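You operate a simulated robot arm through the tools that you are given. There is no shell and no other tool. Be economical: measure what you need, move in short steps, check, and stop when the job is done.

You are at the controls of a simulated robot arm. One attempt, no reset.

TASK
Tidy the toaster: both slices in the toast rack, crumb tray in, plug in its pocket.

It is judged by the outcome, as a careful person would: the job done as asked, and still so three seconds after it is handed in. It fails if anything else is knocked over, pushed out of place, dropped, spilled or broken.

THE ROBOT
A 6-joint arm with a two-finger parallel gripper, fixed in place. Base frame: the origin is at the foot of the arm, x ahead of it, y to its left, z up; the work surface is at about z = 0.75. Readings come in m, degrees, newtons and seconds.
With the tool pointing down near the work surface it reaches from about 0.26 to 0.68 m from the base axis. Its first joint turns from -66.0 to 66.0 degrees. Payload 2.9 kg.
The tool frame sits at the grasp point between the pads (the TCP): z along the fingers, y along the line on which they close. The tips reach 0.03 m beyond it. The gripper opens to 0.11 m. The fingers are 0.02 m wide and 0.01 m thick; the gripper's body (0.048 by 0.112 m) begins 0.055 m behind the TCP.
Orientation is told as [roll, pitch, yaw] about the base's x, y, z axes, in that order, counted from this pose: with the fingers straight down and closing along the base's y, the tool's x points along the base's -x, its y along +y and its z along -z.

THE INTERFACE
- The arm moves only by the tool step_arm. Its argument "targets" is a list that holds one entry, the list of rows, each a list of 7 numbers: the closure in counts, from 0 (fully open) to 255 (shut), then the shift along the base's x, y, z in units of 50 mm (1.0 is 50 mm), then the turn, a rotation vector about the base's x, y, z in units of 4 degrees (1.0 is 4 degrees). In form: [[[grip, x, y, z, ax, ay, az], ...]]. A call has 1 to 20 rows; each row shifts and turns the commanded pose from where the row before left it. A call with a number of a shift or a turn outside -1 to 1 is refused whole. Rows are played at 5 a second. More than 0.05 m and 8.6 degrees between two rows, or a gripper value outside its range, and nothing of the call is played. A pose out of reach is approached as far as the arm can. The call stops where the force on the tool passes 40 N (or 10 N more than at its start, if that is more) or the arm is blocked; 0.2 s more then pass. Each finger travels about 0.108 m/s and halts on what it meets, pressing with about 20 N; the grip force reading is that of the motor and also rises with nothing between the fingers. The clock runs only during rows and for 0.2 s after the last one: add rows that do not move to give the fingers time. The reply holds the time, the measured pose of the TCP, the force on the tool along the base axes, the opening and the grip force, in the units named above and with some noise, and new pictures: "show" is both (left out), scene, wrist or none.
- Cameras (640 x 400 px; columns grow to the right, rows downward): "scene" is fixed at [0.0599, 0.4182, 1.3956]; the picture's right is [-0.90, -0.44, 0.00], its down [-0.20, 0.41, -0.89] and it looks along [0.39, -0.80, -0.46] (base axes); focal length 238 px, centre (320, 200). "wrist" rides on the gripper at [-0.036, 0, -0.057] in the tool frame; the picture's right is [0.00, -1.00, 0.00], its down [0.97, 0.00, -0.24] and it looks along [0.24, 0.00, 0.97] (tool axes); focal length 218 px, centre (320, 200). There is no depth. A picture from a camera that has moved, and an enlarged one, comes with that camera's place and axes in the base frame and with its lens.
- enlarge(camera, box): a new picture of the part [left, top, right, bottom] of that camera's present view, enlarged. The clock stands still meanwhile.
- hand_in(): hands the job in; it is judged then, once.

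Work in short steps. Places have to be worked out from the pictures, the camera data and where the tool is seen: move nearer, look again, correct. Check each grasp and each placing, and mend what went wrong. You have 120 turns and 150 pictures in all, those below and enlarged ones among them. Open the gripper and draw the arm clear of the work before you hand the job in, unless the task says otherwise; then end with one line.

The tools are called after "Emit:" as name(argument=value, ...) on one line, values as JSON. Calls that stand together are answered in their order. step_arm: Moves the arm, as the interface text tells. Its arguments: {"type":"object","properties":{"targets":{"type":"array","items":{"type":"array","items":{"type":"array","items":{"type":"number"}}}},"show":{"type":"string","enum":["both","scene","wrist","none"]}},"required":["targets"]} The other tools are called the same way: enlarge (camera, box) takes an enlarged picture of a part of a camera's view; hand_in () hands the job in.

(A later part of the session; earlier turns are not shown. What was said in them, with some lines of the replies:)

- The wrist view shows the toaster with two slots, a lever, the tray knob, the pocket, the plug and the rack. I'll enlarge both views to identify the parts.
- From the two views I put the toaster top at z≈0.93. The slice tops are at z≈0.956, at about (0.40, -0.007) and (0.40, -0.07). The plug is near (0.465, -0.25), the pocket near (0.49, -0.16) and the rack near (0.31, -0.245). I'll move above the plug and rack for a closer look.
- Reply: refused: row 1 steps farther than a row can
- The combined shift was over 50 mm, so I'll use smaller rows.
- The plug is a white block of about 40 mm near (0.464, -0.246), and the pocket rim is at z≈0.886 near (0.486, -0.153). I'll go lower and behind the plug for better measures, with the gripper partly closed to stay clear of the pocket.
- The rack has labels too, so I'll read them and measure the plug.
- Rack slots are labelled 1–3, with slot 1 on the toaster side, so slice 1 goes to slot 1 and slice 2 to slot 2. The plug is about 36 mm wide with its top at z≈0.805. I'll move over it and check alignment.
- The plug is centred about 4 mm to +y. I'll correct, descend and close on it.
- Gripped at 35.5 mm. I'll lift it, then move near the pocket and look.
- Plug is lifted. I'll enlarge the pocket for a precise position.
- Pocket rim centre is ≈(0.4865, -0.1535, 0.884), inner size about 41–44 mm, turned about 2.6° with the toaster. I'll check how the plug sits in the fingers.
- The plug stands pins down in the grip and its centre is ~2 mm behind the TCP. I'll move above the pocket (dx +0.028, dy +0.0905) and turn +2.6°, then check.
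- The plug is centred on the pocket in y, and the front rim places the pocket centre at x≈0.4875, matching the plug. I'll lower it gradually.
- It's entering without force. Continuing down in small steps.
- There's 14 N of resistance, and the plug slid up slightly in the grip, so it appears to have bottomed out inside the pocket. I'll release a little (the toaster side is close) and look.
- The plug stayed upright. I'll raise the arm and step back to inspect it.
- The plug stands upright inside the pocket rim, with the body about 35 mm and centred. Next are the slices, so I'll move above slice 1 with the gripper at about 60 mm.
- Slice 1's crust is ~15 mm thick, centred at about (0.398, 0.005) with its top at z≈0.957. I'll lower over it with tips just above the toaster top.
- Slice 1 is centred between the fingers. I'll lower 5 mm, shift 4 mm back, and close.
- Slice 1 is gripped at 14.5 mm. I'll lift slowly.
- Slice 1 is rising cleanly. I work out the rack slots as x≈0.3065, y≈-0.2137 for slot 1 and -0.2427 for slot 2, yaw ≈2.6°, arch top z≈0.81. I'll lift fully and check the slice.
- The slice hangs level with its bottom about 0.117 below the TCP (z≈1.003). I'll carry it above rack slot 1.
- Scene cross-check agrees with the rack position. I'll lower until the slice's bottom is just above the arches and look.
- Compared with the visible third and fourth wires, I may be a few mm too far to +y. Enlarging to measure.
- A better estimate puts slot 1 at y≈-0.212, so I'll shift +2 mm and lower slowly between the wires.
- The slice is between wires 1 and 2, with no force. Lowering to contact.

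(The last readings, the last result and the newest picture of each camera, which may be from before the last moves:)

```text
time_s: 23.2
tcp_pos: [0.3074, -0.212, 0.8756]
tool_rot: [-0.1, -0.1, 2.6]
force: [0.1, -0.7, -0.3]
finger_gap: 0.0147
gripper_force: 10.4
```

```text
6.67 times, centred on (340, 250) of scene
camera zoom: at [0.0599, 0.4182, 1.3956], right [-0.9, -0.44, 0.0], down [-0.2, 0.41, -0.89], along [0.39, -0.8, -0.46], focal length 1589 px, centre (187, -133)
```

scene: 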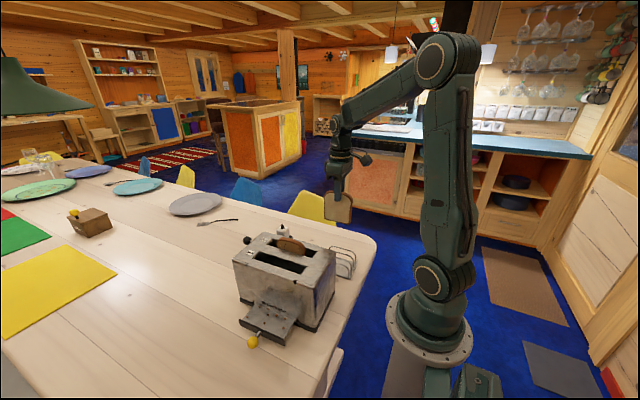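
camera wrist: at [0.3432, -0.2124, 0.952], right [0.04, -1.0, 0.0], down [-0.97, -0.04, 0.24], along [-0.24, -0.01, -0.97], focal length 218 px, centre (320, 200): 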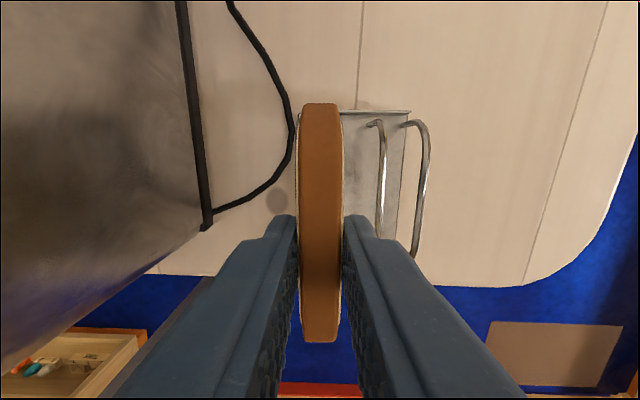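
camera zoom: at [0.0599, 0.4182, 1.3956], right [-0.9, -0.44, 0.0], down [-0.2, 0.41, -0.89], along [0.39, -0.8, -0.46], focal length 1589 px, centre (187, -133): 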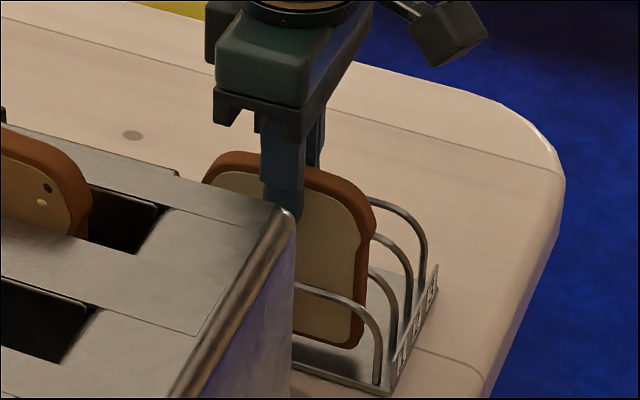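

No contact yet. Continue in 2–3 mm steps.

Emit:
step_arm(targets=[[[230, 0, 0, -0.06, 0, 0, 0], [230, 0, 0, -0.06, 0, 0, 0], [230, 0, 0, -0.05, 0, 0, 0], [230, 0, 0, 0, 0, 0, 0]]], show="none")

Emit:
enlarge(camera="scene", box=[310, 220, 370, 280])

```text
time_s: 24.2
tcp_pos: [0.3078, -0.2122, 0.8685]
tool_rot: [0.0, 0.0, 2.5]
force: [-1.2, 0.0, 7.9]
finger_gap: 0.0149
gripper_force: 10.1
```

```text
6.67 times, centred on (340, 250) of scene
camera zoom: at [0.0598, 0.4182, 1.3956], right [-0.9, -0.44, 0.0], down [-0.2, 0.41, -0.89], along [0.39, -0.8, -0.46], focal length 1589 px, centre (187, -133)
```

zoom: 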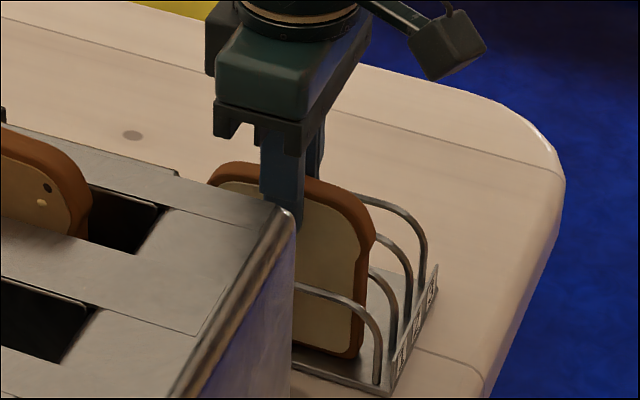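

Contact (7.9 N): the slice is on the plate. Release gently and raise.

Emit:
step_arm(targets=[[[160, 0, 0, 0, 0, 0, 0], [160, 0, 0, 0, 0, 0, 0], [160, 0, 0, 0, 0, 0, 0], [160, 0, 0, 0.4, 0, 0, 0], [160, 0, 0, 0.9, 0, 0, 0], [160, 0, 0, 0.9, 0, 0, 0], [160, 0, 0, 0.9, 0, 0, 0], [160, 0, 0, 0.9, 0, 0, 0]]], show="wrist")

Emit:
enlarge(camera="scene", box=[230, 200, 370, 320])

```text
time_s: 26.0
tcp_pos: [0.309, -0.2123, 1.0694]
tool_rot: [0.0, 0.0, 2.6]
force: [0.1, 0.4, -0.5]
finger_gap: 0.0411
gripper_force: 0.0
camera wrist: at [0.3446, -0.2109, 1.1262], right [0.04, -1.0, 0.0], down [-0.97, -0.04, 0.24], along [-0.24, -0.01, -0.97], focal length 218 px, centre (320, 200)
```

wrist: 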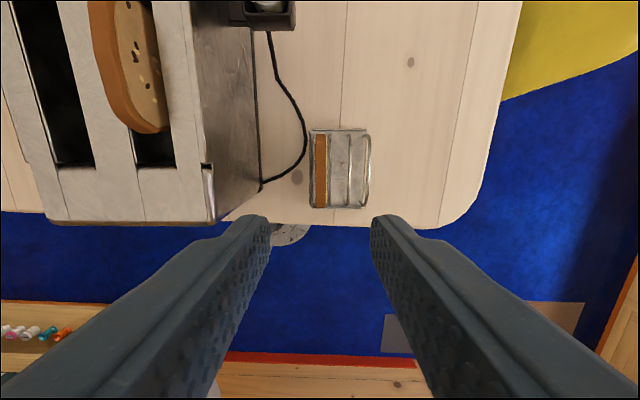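

```text
3.33 times, centred on (300, 260) of scene
camera zoom: at [0.0599, 0.4182, 1.3956], right [-0.9, -0.44, 0.0], down [-0.2, 0.41, -0.89], along [0.39, -0.8, -0.46], focal length 795 px, centre (387, 0)
```

zoom: 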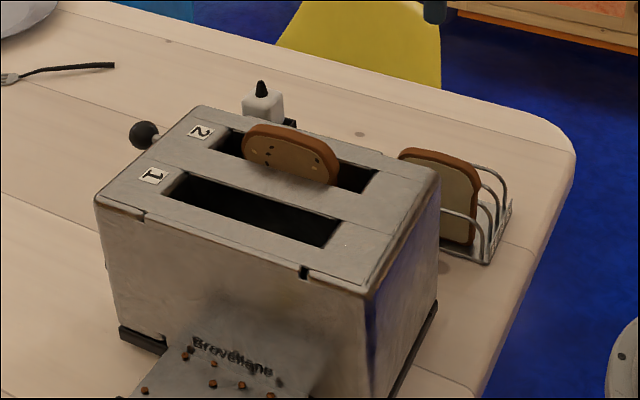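

Slice 1 stands in slot 1. Now over slice 2.

Emit:
step_arm(targets=[[[120, 0.42, 0.73, 0, 0, 0, 0], [120, 0.42, 0.73, 0, 0, 0, 0], [120, 0.42, 0.74, 0, 0, 0, 0], [120, 0.42, 0.74, 0, 0, 0, 0], [120, 0, 0, 0, 0, 0, 0]]], show="none")

Emit:
enlarge(camera="wrist", box=[220, 100, 420, 300])

```text
time_s: 27.2
tcp_pos: [0.3919, -0.0648, 1.0643]
tool_rot: [0.1, 0.0, 2.5]
force: [-0.4, 0.0, 0.2]
finger_gap: 0.058
gripper_force: 0.0
```

```text
2.00 times, centred on (320, 200) of wrist
camera zoom: at [0.4287, -0.0645, 1.1217], right [0.04, -1.0, 0.0], down [-0.97, -0.04, 0.24], along [-0.24, -0.01, -0.97], focal length 436 px, centre (320, 200)
```

zoom: 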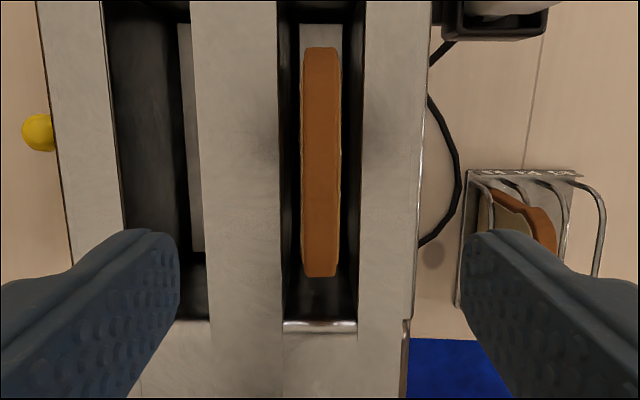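

Slice 2 is centred between the fingers. Lower to the same height as before and close.

Emit:
step_arm(targets=[[[120, 0.08, 0, -0.6, 0, 0, 0], [120, 0, 0, -0.8, 0, 0, 0], [120, 0, 0, -0.56, 0, 0, 0], [120, 0, 0, 0, 0, 0, 0], [230, 0, 0, 0, 0, 0, 0], [230, 0, 0, 0, 0, 0, 0], [230, 0, 0, 0, 0, 0, 0], [230, 0, 0, 0, 0, 0, 0], [230, 0, 0, 0, 0, 0, 0]]], show="wrist")

```text
time_s: 29.2
tcp_pos: [0.3968, -0.0651, 0.9696]
tool_rot: [0.0, 0.0, 2.6]
force: [0.7, 0.1, -0.6]
finger_gap: 0.0143
gripper_force: 9.7
camera wrist: at [0.4328, -0.0655, 1.0272], right [0.04, -1.0, 0.0], down [-0.97, -0.04, 0.24], along [-0.24, -0.01, -0.97], focal length 218 px, centre (320, 200)
```

wrist: 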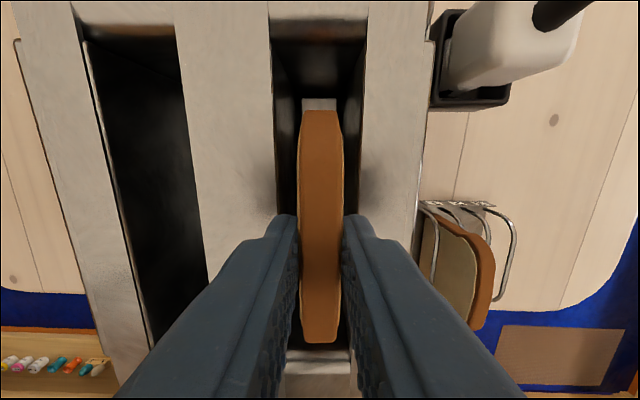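

Gripped at 14.3 mm. Lift out.

Emit:
step_arm(targets=[[[230, 0, 0, 0.2, 0, 0, 0], [230, 0, 0, 0.5, 0, 0, 0], [230, 0, 0, 0.8, 0, 0, 0], [230, 0, 0, 0.8, 0, 0, 0], [230, 0, 0, 0.8, 0, 0, 0], [230, 0, 0, 0, 0, 0, 0]]], show="wrist")

Emit:
enlarge(camera="scene", box=[220, 140, 360, 300])

```text
time_s: 30.6
tcp_pos: [0.3959, -0.0664, 1.1273]
tool_rot: [0.0, -0.1, 2.5]
force: [0.1, -0.3, -0.6]
finger_gap: 0.0144
gripper_force: 10.1
camera wrist: at [0.4323, -0.0661, 1.1839], right [0.04, -1.0, 0.0], down [-0.97, -0.04, 0.24], along [-0.24, -0.01, -0.97], focal length 218 px, centre (320, 200)
```

wrist: 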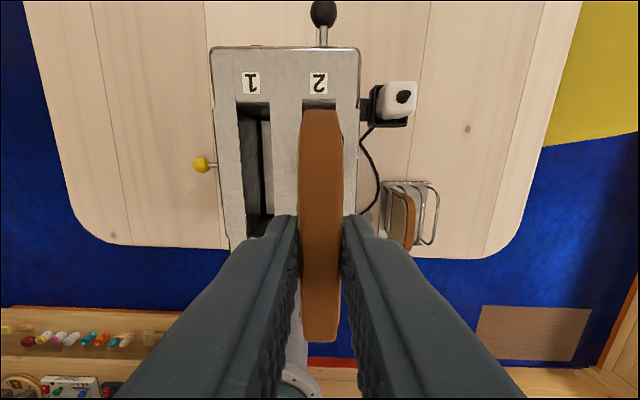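

```text
2.50 times, centred on (290, 220) of scene
camera zoom: at [0.0599, 0.4182, 1.3956], right [-0.9, -0.44, 0.0], down [-0.2, 0.41, -0.89], along [0.39, -0.8, -0.46], focal length 596 px, centre (395, 150)
```

zoom: 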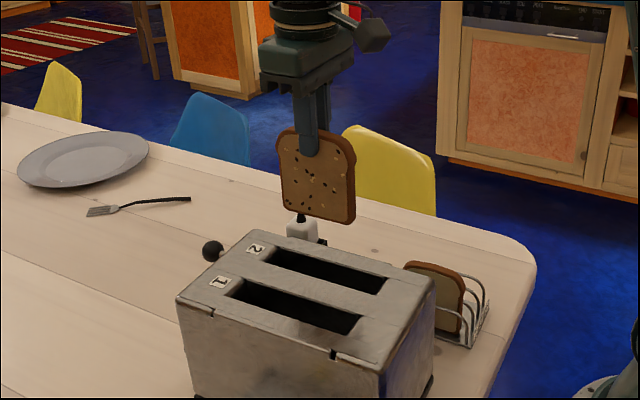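

Slice 2 is out. Carry to above slot 2 (y≈-0.241) and lower partway.

Emit:
step_arm(targets=[[[230, -0.36, -0.7, 0, 0, 0, 0], [230, -0.36, -0.7, 0, 0, 0, 0], [230, -0.36, -0.7, 0, 0, 0, 0], [230, -0.36, -0.7, 0, 0, 0, 0], [230, -0.36, -0.72, 0, 0, 0, 0], [230, 0, 0, -0.8, 0, 0, 0], [230, 0, 0, -0.8, 0, 0, 0], [230, 0, 0, -0.8, 0, 0, 0], [230, 0, 0, 0, 0, 0, 0]]], show="none")

Emit:
enlarge(camera="wrist", box=[240, 90, 400, 250])

Emit:
enlarge(camera="scene", box=[300, 210, 380, 290])

```text
time_s: 32.6
tcp_pos: [0.3087, -0.2405, 1.005]
tool_rot: [-0.1, 0.0, 2.6]
force: [0.0, 0.7, -0.2]
finger_gap: 0.0141
gripper_force: 10.3
```

```text
2.50 times, centred on (320, 170) of wrist
camera zoom: at [0.3439, -0.2389, 1.0621], right [0.04, -1.0, 0.0], down [-0.97, -0.04, 0.24], along [-0.24, -0.01, -0.97], focal length 546 px, centre (320, 275)
```

zoom: 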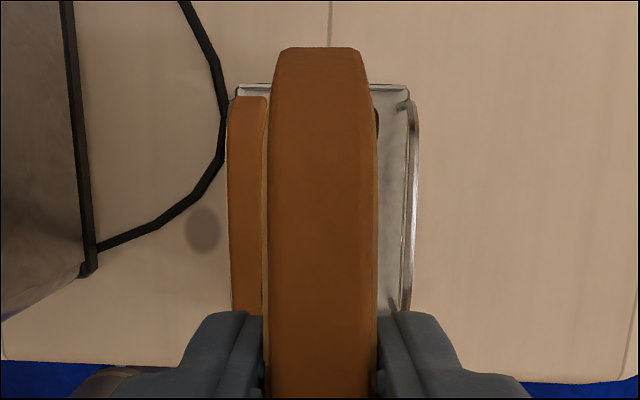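

```text
5.00 times, centred on (340, 250) of scene
camera zoom: at [0.06, 0.4182, 1.3956], right [-0.9, -0.44, 0.0], down [-0.2, 0.41, -0.89], along [0.39, -0.8, -0.46], focal length 1192 px, centre (220, -50)
```

zoom: 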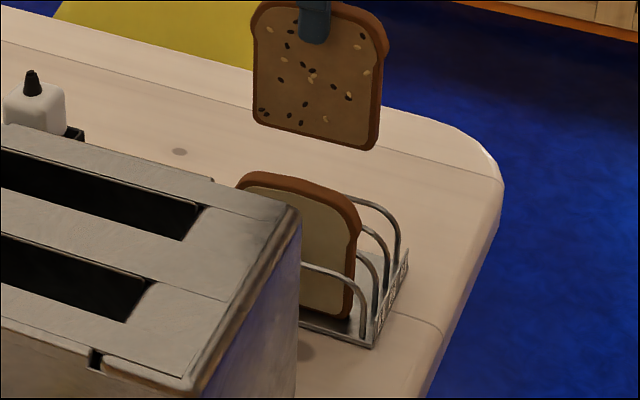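

Slot 2 centre is estimated at y≈-0.2425, so I'll nudge -1.5 mm and lower to just above the plate.

Emit:
step_arm(targets=[[[230, 0, -0.03, -0.6, 0, 0, 0], [230, 0, 0, -0.6, 0, 0, 0], [230, 0, 0, -0.4, 0, 0, 0], [230, 0, 0, -0.3, 0, 0, 0], [230, 0, 0, -0.3, 0, 0, 0], [230, 0, 0, 0, 0, 0, 0]]], show="none")

Emit:
enlarge(camera="wrist", box=[240, 90, 400, 250])

Emit:
enlarge(camera="scene", box=[310, 220, 370, 280])

```text
time_s: 34.0
tcp_pos: [0.305, -0.2428, 0.8941]
tool_rot: [0.0, -0.1, 2.6]
force: [-0.5, -0.3, -1.1]
finger_gap: 0.0146
gripper_force: 10.4
```

```text
2.50 times, centred on (320, 170) of wrist
camera zoom: at [0.3411, -0.242, 0.9507], right [0.04, -1.0, 0.0], down [-0.97, -0.04, 0.24], along [-0.24, -0.01, -0.97], focal length 546 px, centre (320, 275)
```

zoom: 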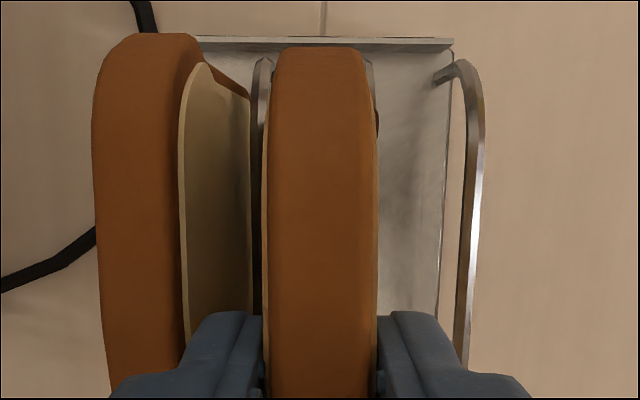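

```text
6.67 times, centred on (340, 250) of scene
camera zoom: at [0.06, 0.4182, 1.3956], right [-0.9, -0.44, 0.0], down [-0.2, 0.41, -0.89], along [0.39, -0.8, -0.46], focal length 1589 px, centre (187, -133)
```

zoom: 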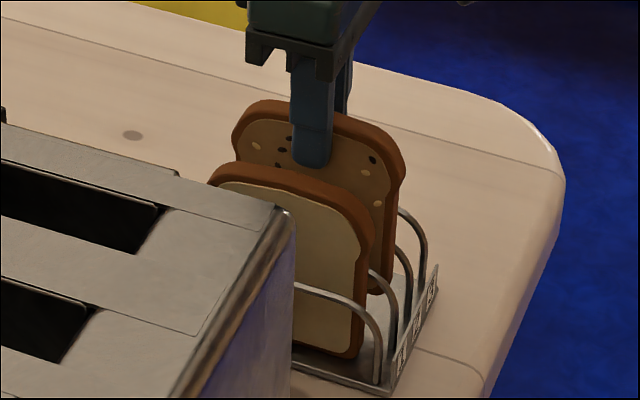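

Slice 2 is between wires 2 and 3, clear of slice 1. Lowering to contact.

Emit:
step_arm(targets=[[[230, 0, 0, -0.2, 0, 0, 0], [230, 0, 0, -0.16, 0, 0, 0], [230, 0, 0, -0.08, 0, 0, 0], [230, 0, 0, -0.06, 0, 0, 0], [230, 0, 0, 0, 0, 0, 0]]], show="none")

Emit:
enlarge(camera="wrist", box=[220, 90, 400, 270])

```text
time_s: 35.2
tcp_pos: [0.3053, -0.2443, 0.8702]
tool_rot: [-0.2, -0.1, 2.5]
force: [-6.2, 0.4, 22.8]
finger_gap: 0.0141
gripper_force: 10.2
```

```text
2.22 times, centred on (310, 180) of wrist
camera zoom: at [0.3419, -0.2431, 0.9275], right [0.04, -1.0, 0.0], down [-0.97, -0.04, 0.24], along [-0.24, -0.01, -0.97], focal length 485 px, centre (342, 244)
```

zoom: 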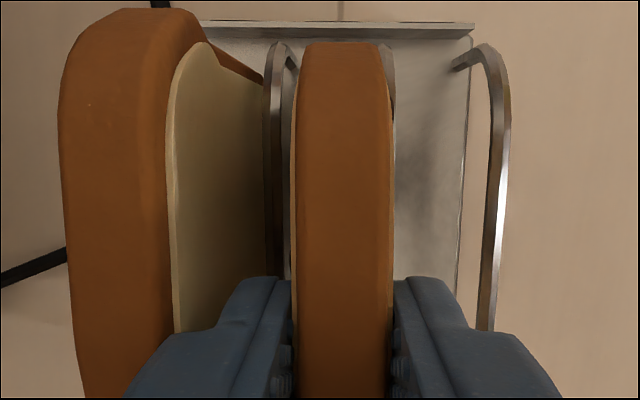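

Contact on the plate (22.8 N). I'll ease up 1.5 mm, release slightly since slice 1 is close, and rise.

Emit:
step_arm(targets=[[[230, 0, 0, 0.03, 0, 0, 0], [206, 0, 0, 0, 0, 0, 0], [206, 0, 0, 0, 0, 0, 0], [206, 0, 0, 0.3, 0, 0, 0], [206, 0, 0, 0.5, 0, 0, 0], [206, 0, 0, 0.8, 0, 0, 0], [206, 0, 0, 0.8, 0, 0, 0], [206, 0, 0, 0.8, 0, 0, 0], [206, 0, 0, 0.8, 0, 0, 0]]], show="wrist")

Emit:
enlarge(camera="scene", box=[220, 200, 380, 350])

```text
time_s: 37.2
tcp_pos: [0.3047, -0.2437, 1.0705]
tool_rot: [0.1, 0.0, 2.6]
force: [0.3, 0.1, -0.4]
finger_gap: 0.0212
gripper_force: 0.2
camera wrist: at [0.3413, -0.2438, 1.1288], right [0.04, -1.0, 0.0], down [-0.97, -0.04, 0.24], along [-0.24, -0.01, -0.97], focal length 218 px, centre (320, 200)
```

wrist: 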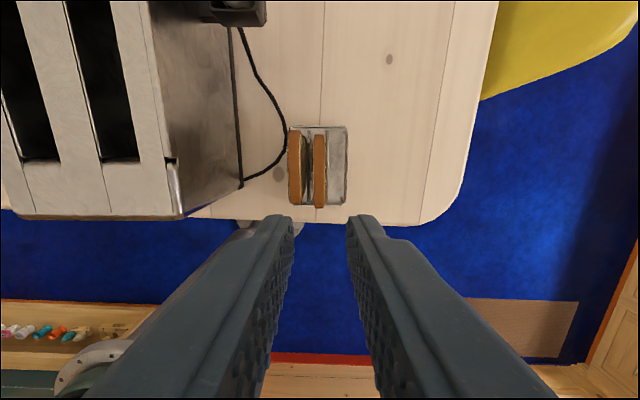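

```text
2.67 times, centred on (300, 275) of scene
camera zoom: at [0.0599, 0.4182, 1.3956], right [-0.9, -0.44, 0.0], down [-0.2, 0.41, -0.89], along [0.39, -0.8, -0.46], focal length 636 px, centre (373, 0)
```

zoom: 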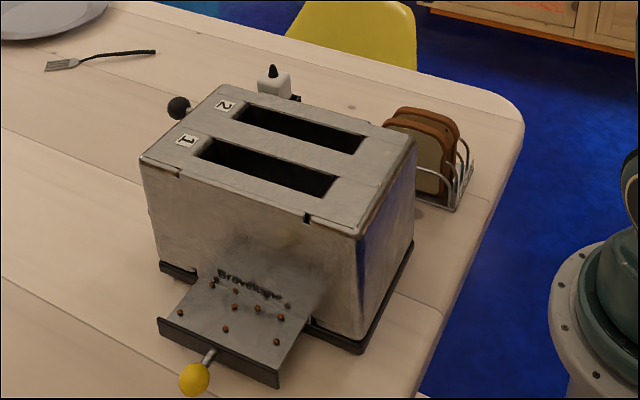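

Both slices stand in rack slots 1 and 2. Next is the tray: knob at about (0.388, 0.150, 0.78), front plate about 60 mm out. I'll close the fingers and go beyond the knob to push it in.

Emit:
step_arm(targets=[[[255, 0.16, 0.9, 0, 0, 0, 0], [255, 0.16, 0.9, 0, 0, 0, 0], [255, 0.16, 0.9, 0, 0, 0, 0], [255, 0.16, 0.9, 0, 0, 0, 0], [255, 0.16, 0.9, 0, 0, 0, 0], [255, 0.16, 0.9, 0, 0, 0, 0], [255, 0.16, 0.9, 0, 0, 0, 0], [255, 0.16, 0.9, 0, 0, 0, 0], [255, 0.16, 0.9, 0, 0, 0, 0], [255, 0.16, 0.95, 0, 0, 0, 0], [255, 0, 0, -0.9, 0, 0, 0], [255, 0, 0, -0.9, 0, 0, 0], [255, 0, 0, 0, 0, 0, 0]]])

Emit:
enlarge(camera="scene", box=[220, 200, 380, 360])

```text
time_s: 40.0
tcp_pos: [0.3902, 0.2101, 0.9808]
tool_rot: [-0.1, 0.0, 2.6]
force: [0.2, -0.1, -0.1]
finger_gap: 0.0
gripper_force: 19.8
camera wrist: at [0.4261, 0.2104, 1.0381], right [0.04, -1.0, 0.0], down [-0.97, -0.04, 0.24], along [-0.24, -0.01, -0.97], focal length 218 px, centre (320, 200)
```

scene: 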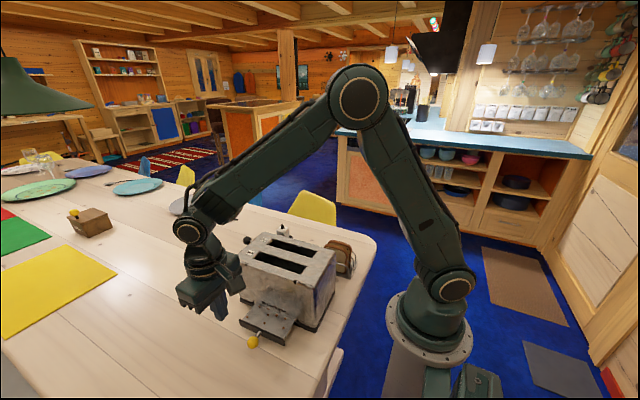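
wrist: 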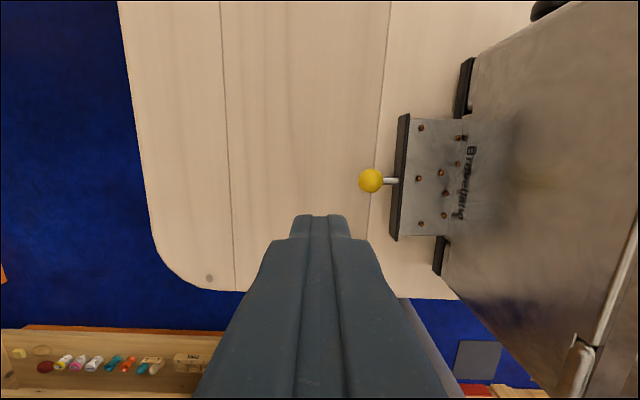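

```text
2.50 times, centred on (300, 280) of scene
camera zoom: at [0.0599, 0.4182, 1.3956], right [-0.9, -0.44, 0.0], down [-0.2, 0.41, -0.89], along [0.39, -0.8, -0.46], focal length 596 px, centre (370, 0)
```

zoom: 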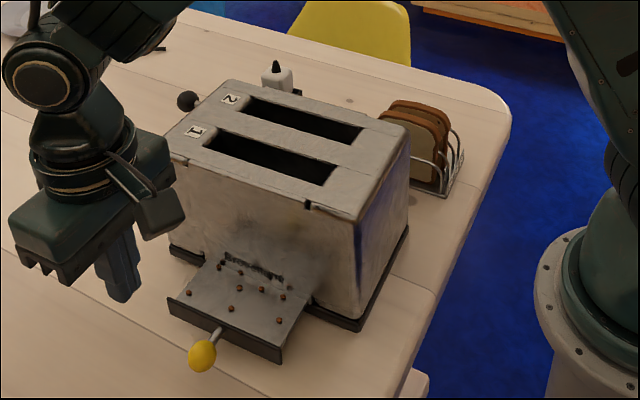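

The knob is at (0.388, 0.148), aligned with the fingers. Descend beside it with tips at z≈0.767.

Emit:
step_arm(targets=[[[255, 0, 0, -0.9, 0, 0, 0], [255, 0, 0, -0.9, 0, 0, 0], [255, 0, 0, -0.9, 0, 0, 0], [255, 0, 0, -0.9, 0, 0, 0], [255, 0, 0, -0.07, 0, 0, 0], [255, 0, 0, 0, 0, 0, 0]]], show="wrist")

Emit:
enlarge(camera="scene", box=[200, 220, 340, 360])

```text
time_s: 41.4
tcp_pos: [0.3867, 0.2074, 0.7957]
tool_rot: [-0.1, -0.1, 2.5]
force: [0.3, 0.3, -0.6]
finger_gap: 0.0002
gripper_force: 19.6
camera wrist: at [0.4216, 0.2088, 0.8527], right [0.04, -1.0, 0.0], down [-0.97, -0.04, 0.24], along [-0.24, -0.01, -0.97], focal length 218 px, centre (320, 200)
```

wrist: 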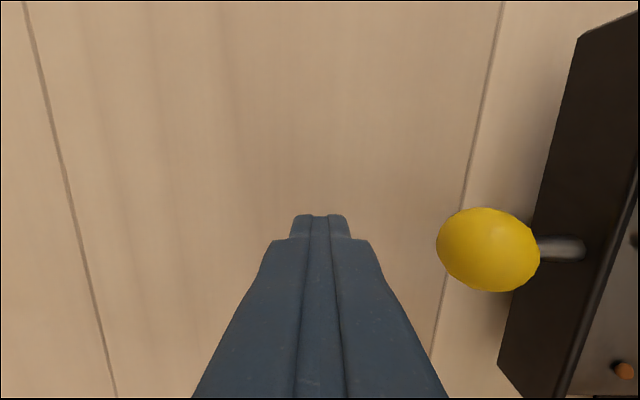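

```text
2.86 times, centred on (270, 290) of scene
camera zoom: at [0.0599, 0.4182, 1.3956], right [-0.9, -0.44, 0.0], down [-0.2, 0.41, -0.89], along [0.39, -0.8, -0.46], focal length 681 px, centre (463, -57)
```

zoom: 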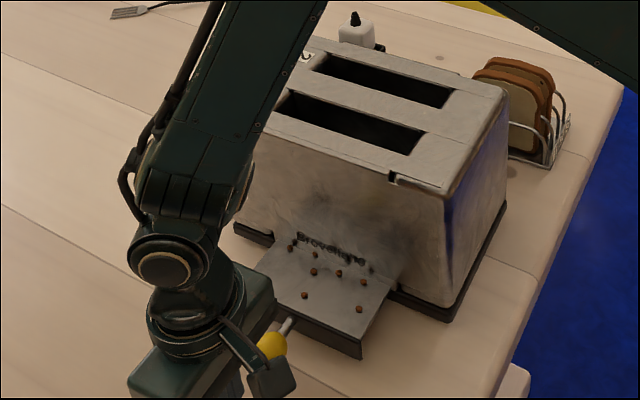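

The knob is lined up with the finger in x. Approach and push slowly along -y.

Emit:
step_arm(targets=[[[255, 0, -0.4, 0, 0, 0, 0], [255, 0, -0.3, 0, 0, 0, 0], [255, 0, -0.1, 0, 0, 0, 0], [255, 0.005, -0.1, 0, 0, 0, 0], [255, 0.005, -0.1, 0, 0, 0, 0], [255, 0.005, -0.1, 0, 0, 0, 0], [255, 0.005, -0.1, 0, 0, 0, 0], [255, 0.005, -0.1, 0, 0, 0, 0], [255, 0, 0, 0, 0, 0, 0]]], show="wrist")

Emit:
enlarge(camera="scene", box=[200, 220, 340, 360])

```text
time_s: 43.4
tcp_pos: [0.3863, 0.1444, 0.7961]
tool_rot: [0.0, 0.0, 2.6]
force: [-0.5, 0.8, -0.4]
finger_gap: 0.0
gripper_force: 19.9
camera wrist: at [0.4228, 0.1454, 0.854], right [0.04, -1.0, 0.0], down [-0.97, -0.04, 0.24], along [-0.24, -0.01, -0.97], focal length 218 px, centre (320, 200)
```

wrist: 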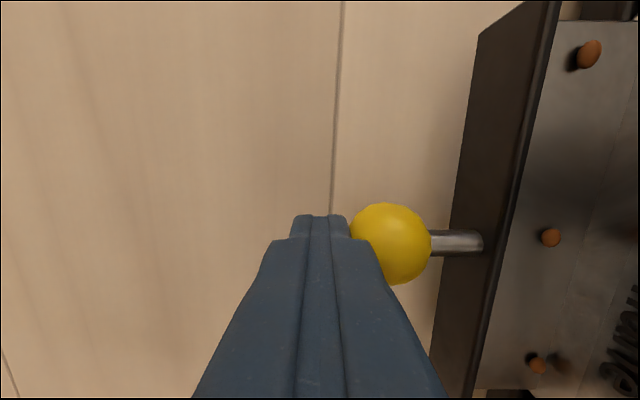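

```text
2.86 times, centred on (270, 290) of scene
camera zoom: at [0.06, 0.4182, 1.3956], right [-0.9, -0.44, 0.0], down [-0.2, 0.41, -0.89], along [0.39, -0.8, -0.46], focal length 681 px, centre (463, -57)
```

zoom: 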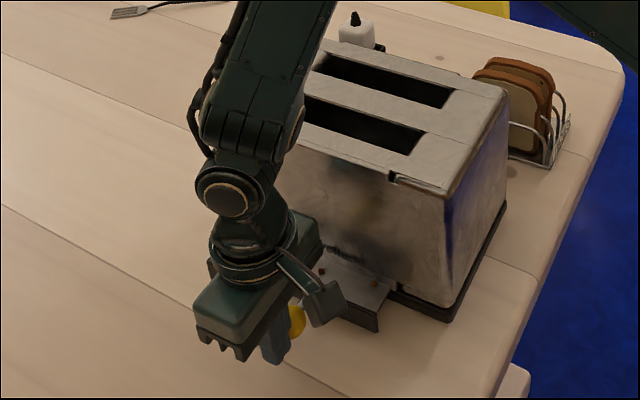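

The tray is sliding with almost no force. Continue pushing.

Emit:
step_arm(targets=[[[255, 0.005, -0.1, 0, 0, 0, 0], [255, 0.005, -0.1, 0, 0, 0, 0], [255, 0.005, -0.1, 0, 0, 0, 0], [255, 0.005, -0.1, 0, 0, 0, 0], [255, 0.005, -0.1, 0, 0, 0, 0], [255, 0, 0, 0, 0, 0, 0]]], show="wrist")

Emit:
enlarge(camera="scene", box=[200, 220, 340, 360])

```text
time_s: 44.8
tcp_pos: [0.3883, 0.1197, 0.7976]
tool_rot: [0.0, 0.0, 2.7]
force: [-0.3, 0.5, -0.3]
finger_gap: 0.0
gripper_force: 20.2
camera wrist: at [0.4248, 0.1205, 0.8547], right [0.04, -1.0, 0.0], down [-0.97, -0.04, 0.24], along [-0.24, -0.01, -0.97], focal length 218 px, centre (320, 200)
```

wrist: 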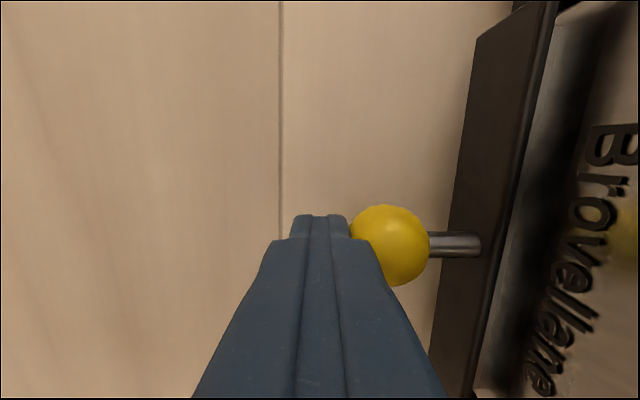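

```text
2.86 times, centred on (270, 290) of scene
camera zoom: at [0.06, 0.4182, 1.3956], right [-0.9, -0.44, 0.0], down [-0.2, 0.41, -0.89], along [0.39, -0.8, -0.46], focal length 681 px, centre (463, -57)
```

zoom: 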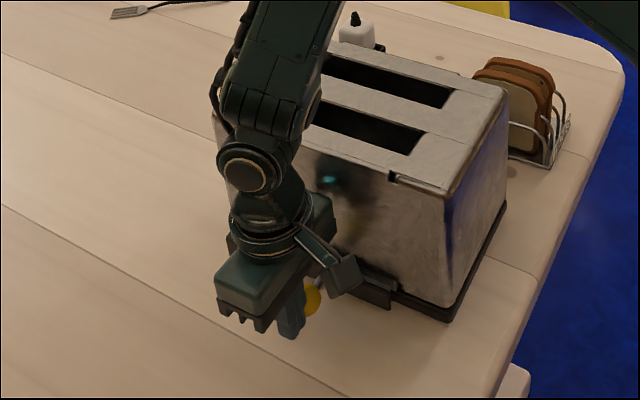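

About 1 cm remains, and the gripper body is getting near the toaster's side (~17 mm). I'll back off slightly and tilt the tool about -12° about x so the body leans away, then finish the push.

Emit:
step_arm(targets=[[[255, 0, 0.2, 0, 0, 0, 0], [255, 0, 0, 0, -1, 0, 0], [255, 0, 0, 0, -1, 0, 0], [255, 0, 0, 0, -1, 0, 0], [255, 0, -0.1, 0, 0, 0, 0], [255, 0, 0, 0, 0, 0, 0]]], show="wrist")

Emit:
enlarge(camera="scene", box=[220, 240, 340, 350])

```text
time_s: 46.2
tcp_pos: [0.3877, 0.1247, 0.7978]
tool_rot: [-12.0, 0.5, 2.5]
force: [-0.2, 0.2, -0.3]
finger_gap: 0.0
gripper_force: 20.7
camera wrist: at [0.4237, 0.1372, 0.8534], right [0.04, -0.98, 0.21], down [-0.97, 0.01, 0.24], along [-0.24, -0.21, -0.95], focal length 218 px, centre (320, 200)
```

wrist: 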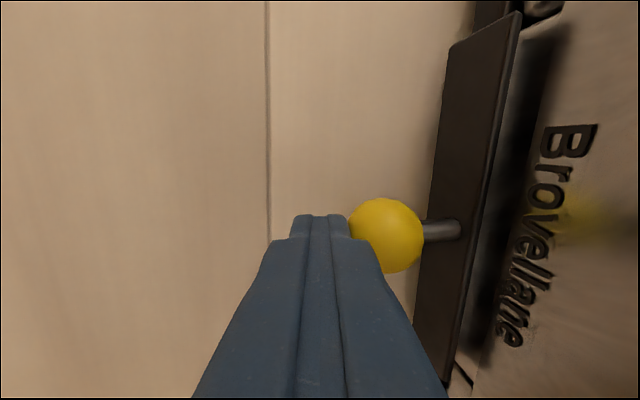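

```text
3.64 times, centred on (280, 295) of scene
camera zoom: at [0.0599, 0.4182, 1.3956], right [-0.9, -0.44, 0.0], down [-0.2, 0.41, -0.89], along [0.39, -0.8, -0.46], focal length 867 px, centre (466, -146)
```

zoom: 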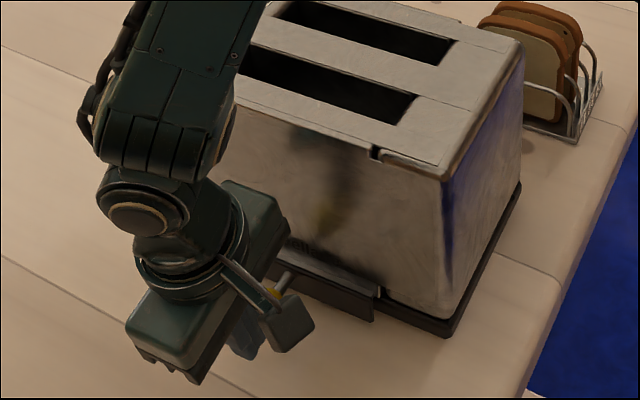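

Good clearance now. Continue pushing in small steps and watch the force.

Emit:
step_arm(targets=[[[255, 0, -0.1, 0, 0, 0, 0], [255, 0, -0.08, 0, 0, 0, 0], [255, 0, -0.08, 0, 0, 0, 0], [255, 0, -0.06, 0, 0, 0, 0], [255, 0, 0, 0, 0, 0, 0]]], show="wrist")

Emit:
enlarge(camera="scene", box=[220, 240, 340, 350])

```text
time_s: 47.4
tcp_pos: [0.3875, 0.1092, 0.7967]
tool_rot: [-12.0, 0.5, 2.5]
force: [1.0, 8.1, -4.7]
finger_gap: 0.0001
gripper_force: 20.2
camera wrist: at [0.4245, 0.1216, 0.8523], right [0.04, -0.98, 0.21], down [-0.97, 0.01, 0.24], along [-0.24, -0.21, -0.95], focal length 218 px, centre (320, 200)
```

wrist: 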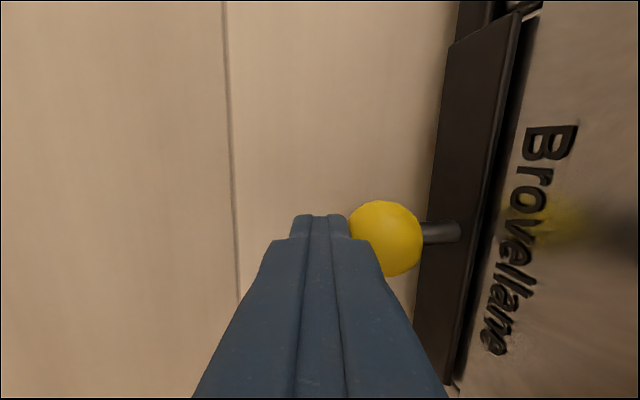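

```text
3.64 times, centred on (280, 295) of scene
camera zoom: at [0.06, 0.4183, 1.3956], right [-0.9, -0.44, 0.0], down [-0.2, 0.41, -0.89], along [0.39, -0.8, -0.46], focal length 867 px, centre (466, -146)
```

zoom: 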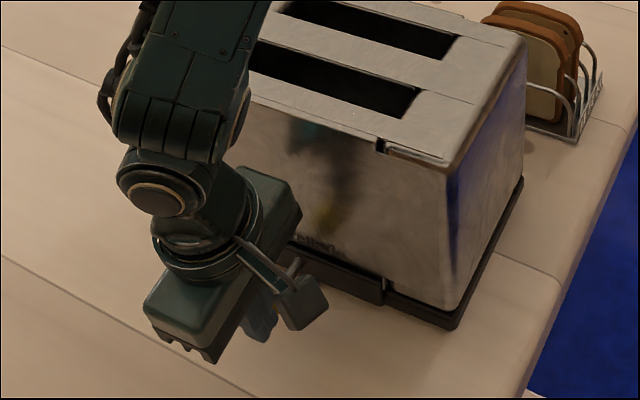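

Force rose to 8 N, and the toaster shifted a few mm, so the tray has reached its end. I'll stop pushing and back away.

Emit:
step_arm(targets=[[[255, 0, 0.3, 0, 0, 0, 0], [255, 0, 0.6, 0, 0, 0, 0], [255, 0, 0.8, 0, 1, 0, 0], [255, 0, 0, 0.6, 1, 0, 0], [255, 0, 0, 0.9, 1, 0, 0], [255, 0, 0, 0.9, 0, 0, 0], [255, 0, 0, 0.9, 0, 0, 0], [255, 0, 0, 0.9, 0, 0, 0], [255, 0, 0, 0.9, 0, 0, 0], [255, 0, 0, 0.9, 0, 0, 0], [255, 0, 0, 0, 0, 0, 0]]])

Emit:
enlarge(camera="scene", box=[220, 220, 370, 360])

Emit:
enlarge(camera="wrist", box=[340, 80, 560, 280])

```text
time_s: 49.8
tcp_pos: [0.3869, 0.1933, 1.1017]
tool_rot: [0.0, 0.0, 2.6]
force: [-0.3, 0.4, -0.3]
finger_gap: 0.0
gripper_force: 19.9
camera wrist: at [0.423, 0.194, 1.1588], right [0.04, -1.0, 0.0], down [-0.97, -0.04, 0.24], along [-0.24, -0.01, -0.97], focal length 218 px, centre (320, 200)
```

scene: 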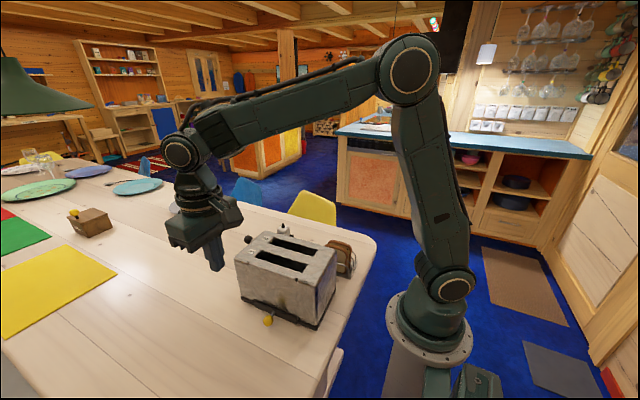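
wrist: 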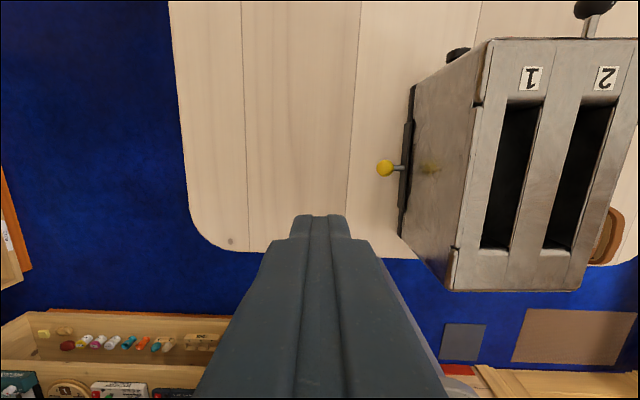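

```text
2.86 times, centred on (295, 290) of scene
camera zoom: at [0.0599, 0.4182, 1.3956], right [-0.9, -0.44, 0.0], down [-0.2, 0.41, -0.89], along [0.39, -0.8, -0.46], focal length 681 px, centre (391, -57)
```

zoom: 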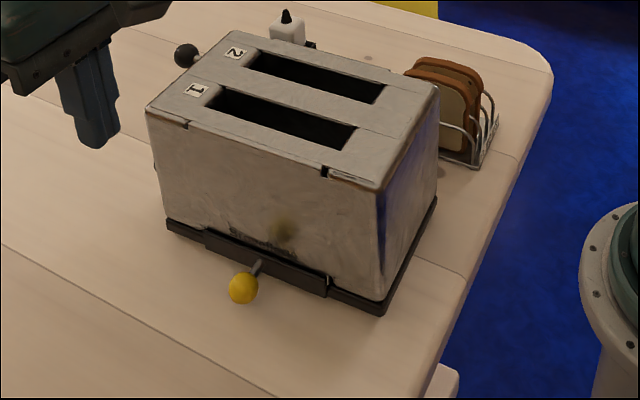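

```text
2.00 times, centred on (450, 180) of wrist
camera zoom: at [0.423, 0.194, 1.1588], right [0.04, -1.0, 0.0], down [-0.97, -0.04, 0.24], along [-0.24, -0.01, -0.97], focal length 436 px, centre (60, 240)
```

zoom: 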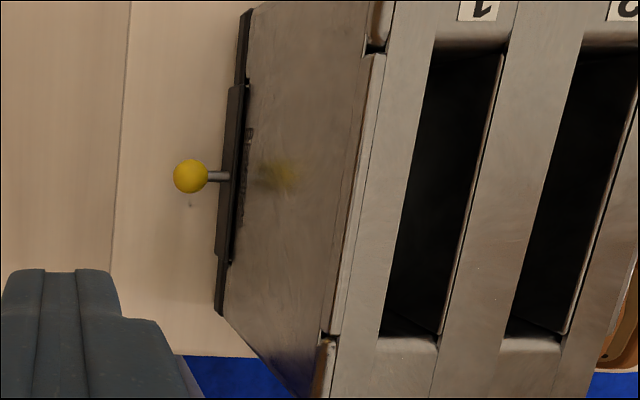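

The tray plate sits against the skirt. I'll check a speck near the knob, then the plug from above.

Emit:
enlarge(camera="wrist", box=[370, 150, 430, 200])

Emit:
enlarge(camera="scene", box=[255, 265, 310, 305])

Emit:
enlarge(camera="scene", box=[265, 215, 365, 265])

```text
8.00 times, centred on (400, 175) of wrist
camera zoom: at [0.423, 0.194, 1.1588], right [0.04, -1.0, 0.0], down [-0.97, -0.04, 0.24], along [-0.24, -0.01, -0.97], focal length 1746 px, centre (-320, 400)
```

zoom: 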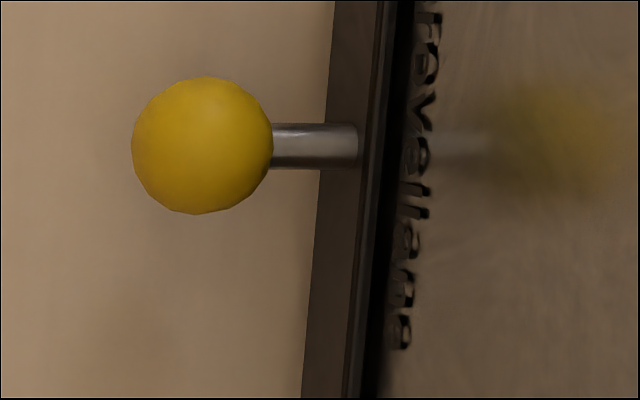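

```text
10.00 times, centred on (282, 285) of scene
camera zoom: at [0.0599, 0.4182, 1.3956], right [-0.9, -0.44, 0.0], down [-0.2, 0.41, -0.89], along [0.39, -0.8, -0.46], focal length 2384 px, centre (695, -650)
```

zoom: 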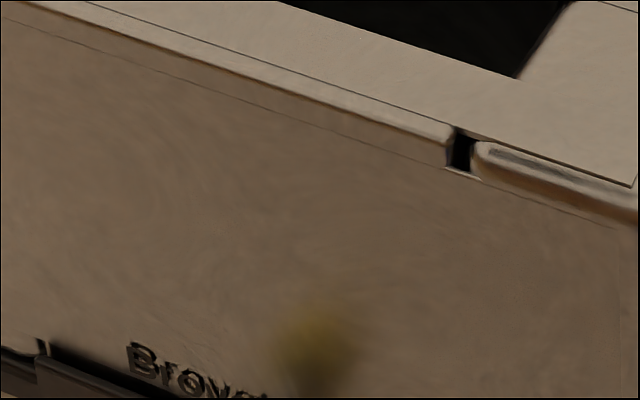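

```text
6.40 times, centred on (315, 240) of scene
camera zoom: at [0.0599, 0.4182, 1.3956], right [-0.9, -0.44, 0.0], down [-0.2, 0.41, -0.89], along [0.39, -0.8, -0.46], focal length 1526 px, centre (352, -56)
```

zoom: 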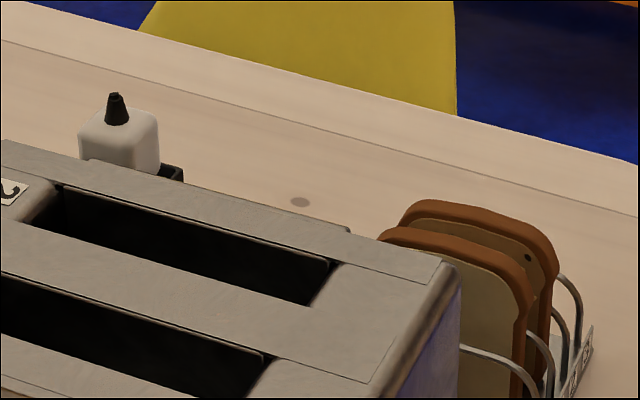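

No crumbs have fallen and the tray is home. I'll verify the plug's seating from the -y side with a tilted wrist view.

Emit:
step_arm(targets=[[[200, 0.13, -0.95, 0, 0, 0, 0], [200, 0.13, -0.95, 0, 0, 0, 0], [200, 0.13, -0.95, 0, 0, 0, 0], [200, 0.13, -0.95, 0, 0, 0, 0], [200, 0.13, -0.95, 0, 0.9, 0, 0], [200, 0.13, -0.95, 0, 0.9, 0, 0], [200, 0.13, -0.95, 0, 0.9, 0, 0], [200, 0.13, -0.95, 0, 0.9, 0, 0], [200, 0.13, -0.95, 0, 0.9, 0, 0], [200, 0.13, -0.95, 0, 0.9, 0, 0], [200, 0.13, -0.95, 0, 0.9, 0, 0], [200, 0, 0, -0.6, 1, 0, 0], [200, 0, 0, -0.6, 1, 0, 0], [200, 0, 0, -0.6, 1, 0, 0], [200, 0, 0, -0.6, 1, 0, 0], [200, 0, 0, 0, 0, 0, 0]]], show="wrist")

```text
time_s: 53.2
tcp_pos: [0.4038, -0.2701, 0.9139]
tool_rot: [41.1, -1.8, 1.8]
force: [-1.0, 0.0, 0.1]
finger_gap: 0.024
gripper_force: 0.0
out of reach, approached as far as the arm can: row 9, 10, 11, 14, 15
camera wrist: at [0.4399, -0.3074, 0.9579], right [0.04, -0.75, -0.66], down [-0.97, -0.19, 0.15], along [-0.24, 0.63, -0.74], focal length 218 px, centre (320, 200)
```

wrist: 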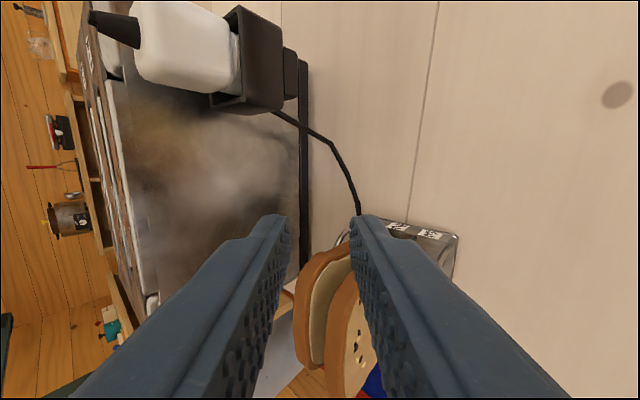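

Emit:
enlarge(camera="wrist", box=[80, 0, 320, 130])

```text
2.67 times, centred on (200, 65) of wrist
camera zoom: at [0.4399, -0.3074, 0.9579], right [0.04, -0.75, -0.66], down [-0.97, -0.19, 0.15], along [-0.24, 0.63, -0.74], focal length 582 px, centre (640, 560)
```

zoom: 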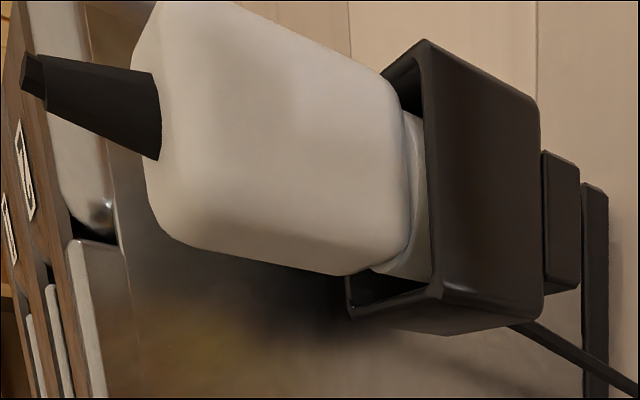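

The plug's neck and pins are inside the pocket. It stands square and, by my height estimates, rests on the floor (bottom ≈0.86). I'll withdraw upward, level the tool and open the gripper.

Emit:
step_arm(targets=[[[150, 0, 0, 0.8, 0, 0, 0], [150, 0, 0, 0.8, -0.9, 0, 0], [150, 0, 0, 0.8, -0.9, 0, 0], [100, 0, 0, 0.8, -0.9, 0, 0], [100, 0, 0.3, 0.6, -0.9, 0, 0], [50, 0, 0.3, 0.6, -0.9, 0, 0], [0, 0, 0.3, 0.6, -0.9, 0, 0], [0, 0, 0.3, 0.6, -0.9, 0, 0], [0, 0, 0.5, 0.5, -0.9, 0, 0], [0, 0, 0.5, 0, -0.9, 0, 0], [0, 0, 0.5, 0, -0.9, 0, 0], [0, 0, 0, 0, -0.9, 0, 0], [0, 0, 0, 0, 0, 0, 0], [0, 0, 0, 0, 0, 0, 0]]])

Emit:
enlarge(camera="scene", box=[220, 220, 370, 360])

```text
time_s: 56.2
tcp_pos: [0.3786, -0.1047, 1.1883]
tool_rot: [1.7, -0.1, 2.6]
force: [-0.4, -0.2, 0.6]
finger_gap: 0.11
gripper_force: 0.1
out of reach, approached as far as the arm can: row 1, 2, 3, 4, 8, 9
camera wrist: at [0.4151, -0.1062, 1.2444], right [0.04, -1.0, -0.03], down [-0.97, -0.05, 0.24], along [-0.24, 0.02, -0.97], focal length 218 px, centre (320, 200)
```

scene: 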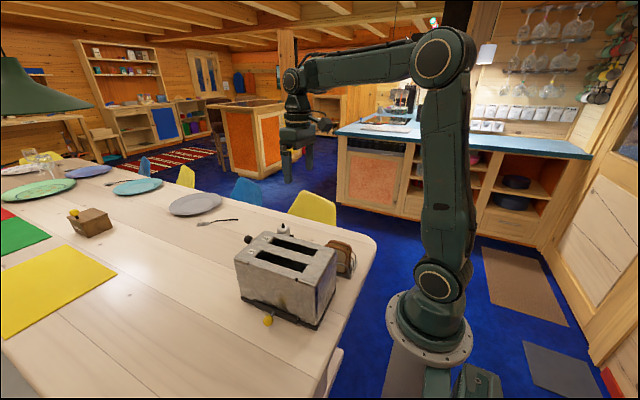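
wrist: 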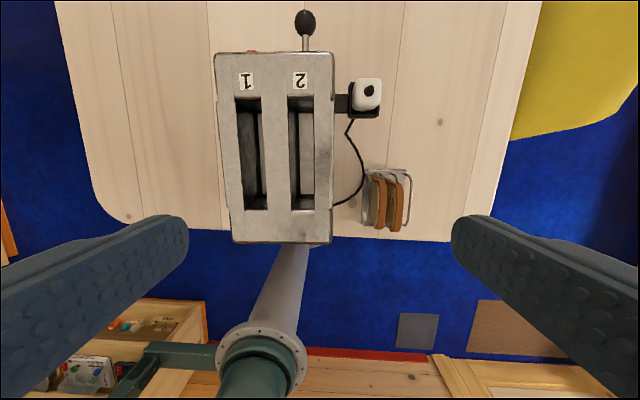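

```text
2.86 times, centred on (295, 290) of scene
camera zoom: at [0.0599, 0.4182, 1.3956], right [-0.9, -0.44, 0.0], down [-0.2, 0.41, -0.89], along [0.39, -0.8, -0.46], focal length 681 px, centre (391, -57)
```

zoom: 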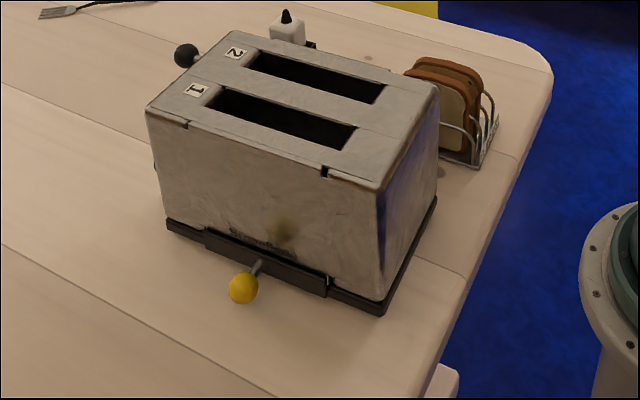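

Everything looks in place: slices in slots 1 and 2, tray closed, plug in its pocket, gripper open and the arm clear. Handing in.

Emit:
hand_in()

```text
The job is handed in.
```

I've handed the job in: both slices stand in the toast rack (slice 1 in slot 1, slice 2 in slot 2), the crumb tray is fully in, and the plug is upright in its pocket; pushing the tray home slid the toaster about 5 mm.
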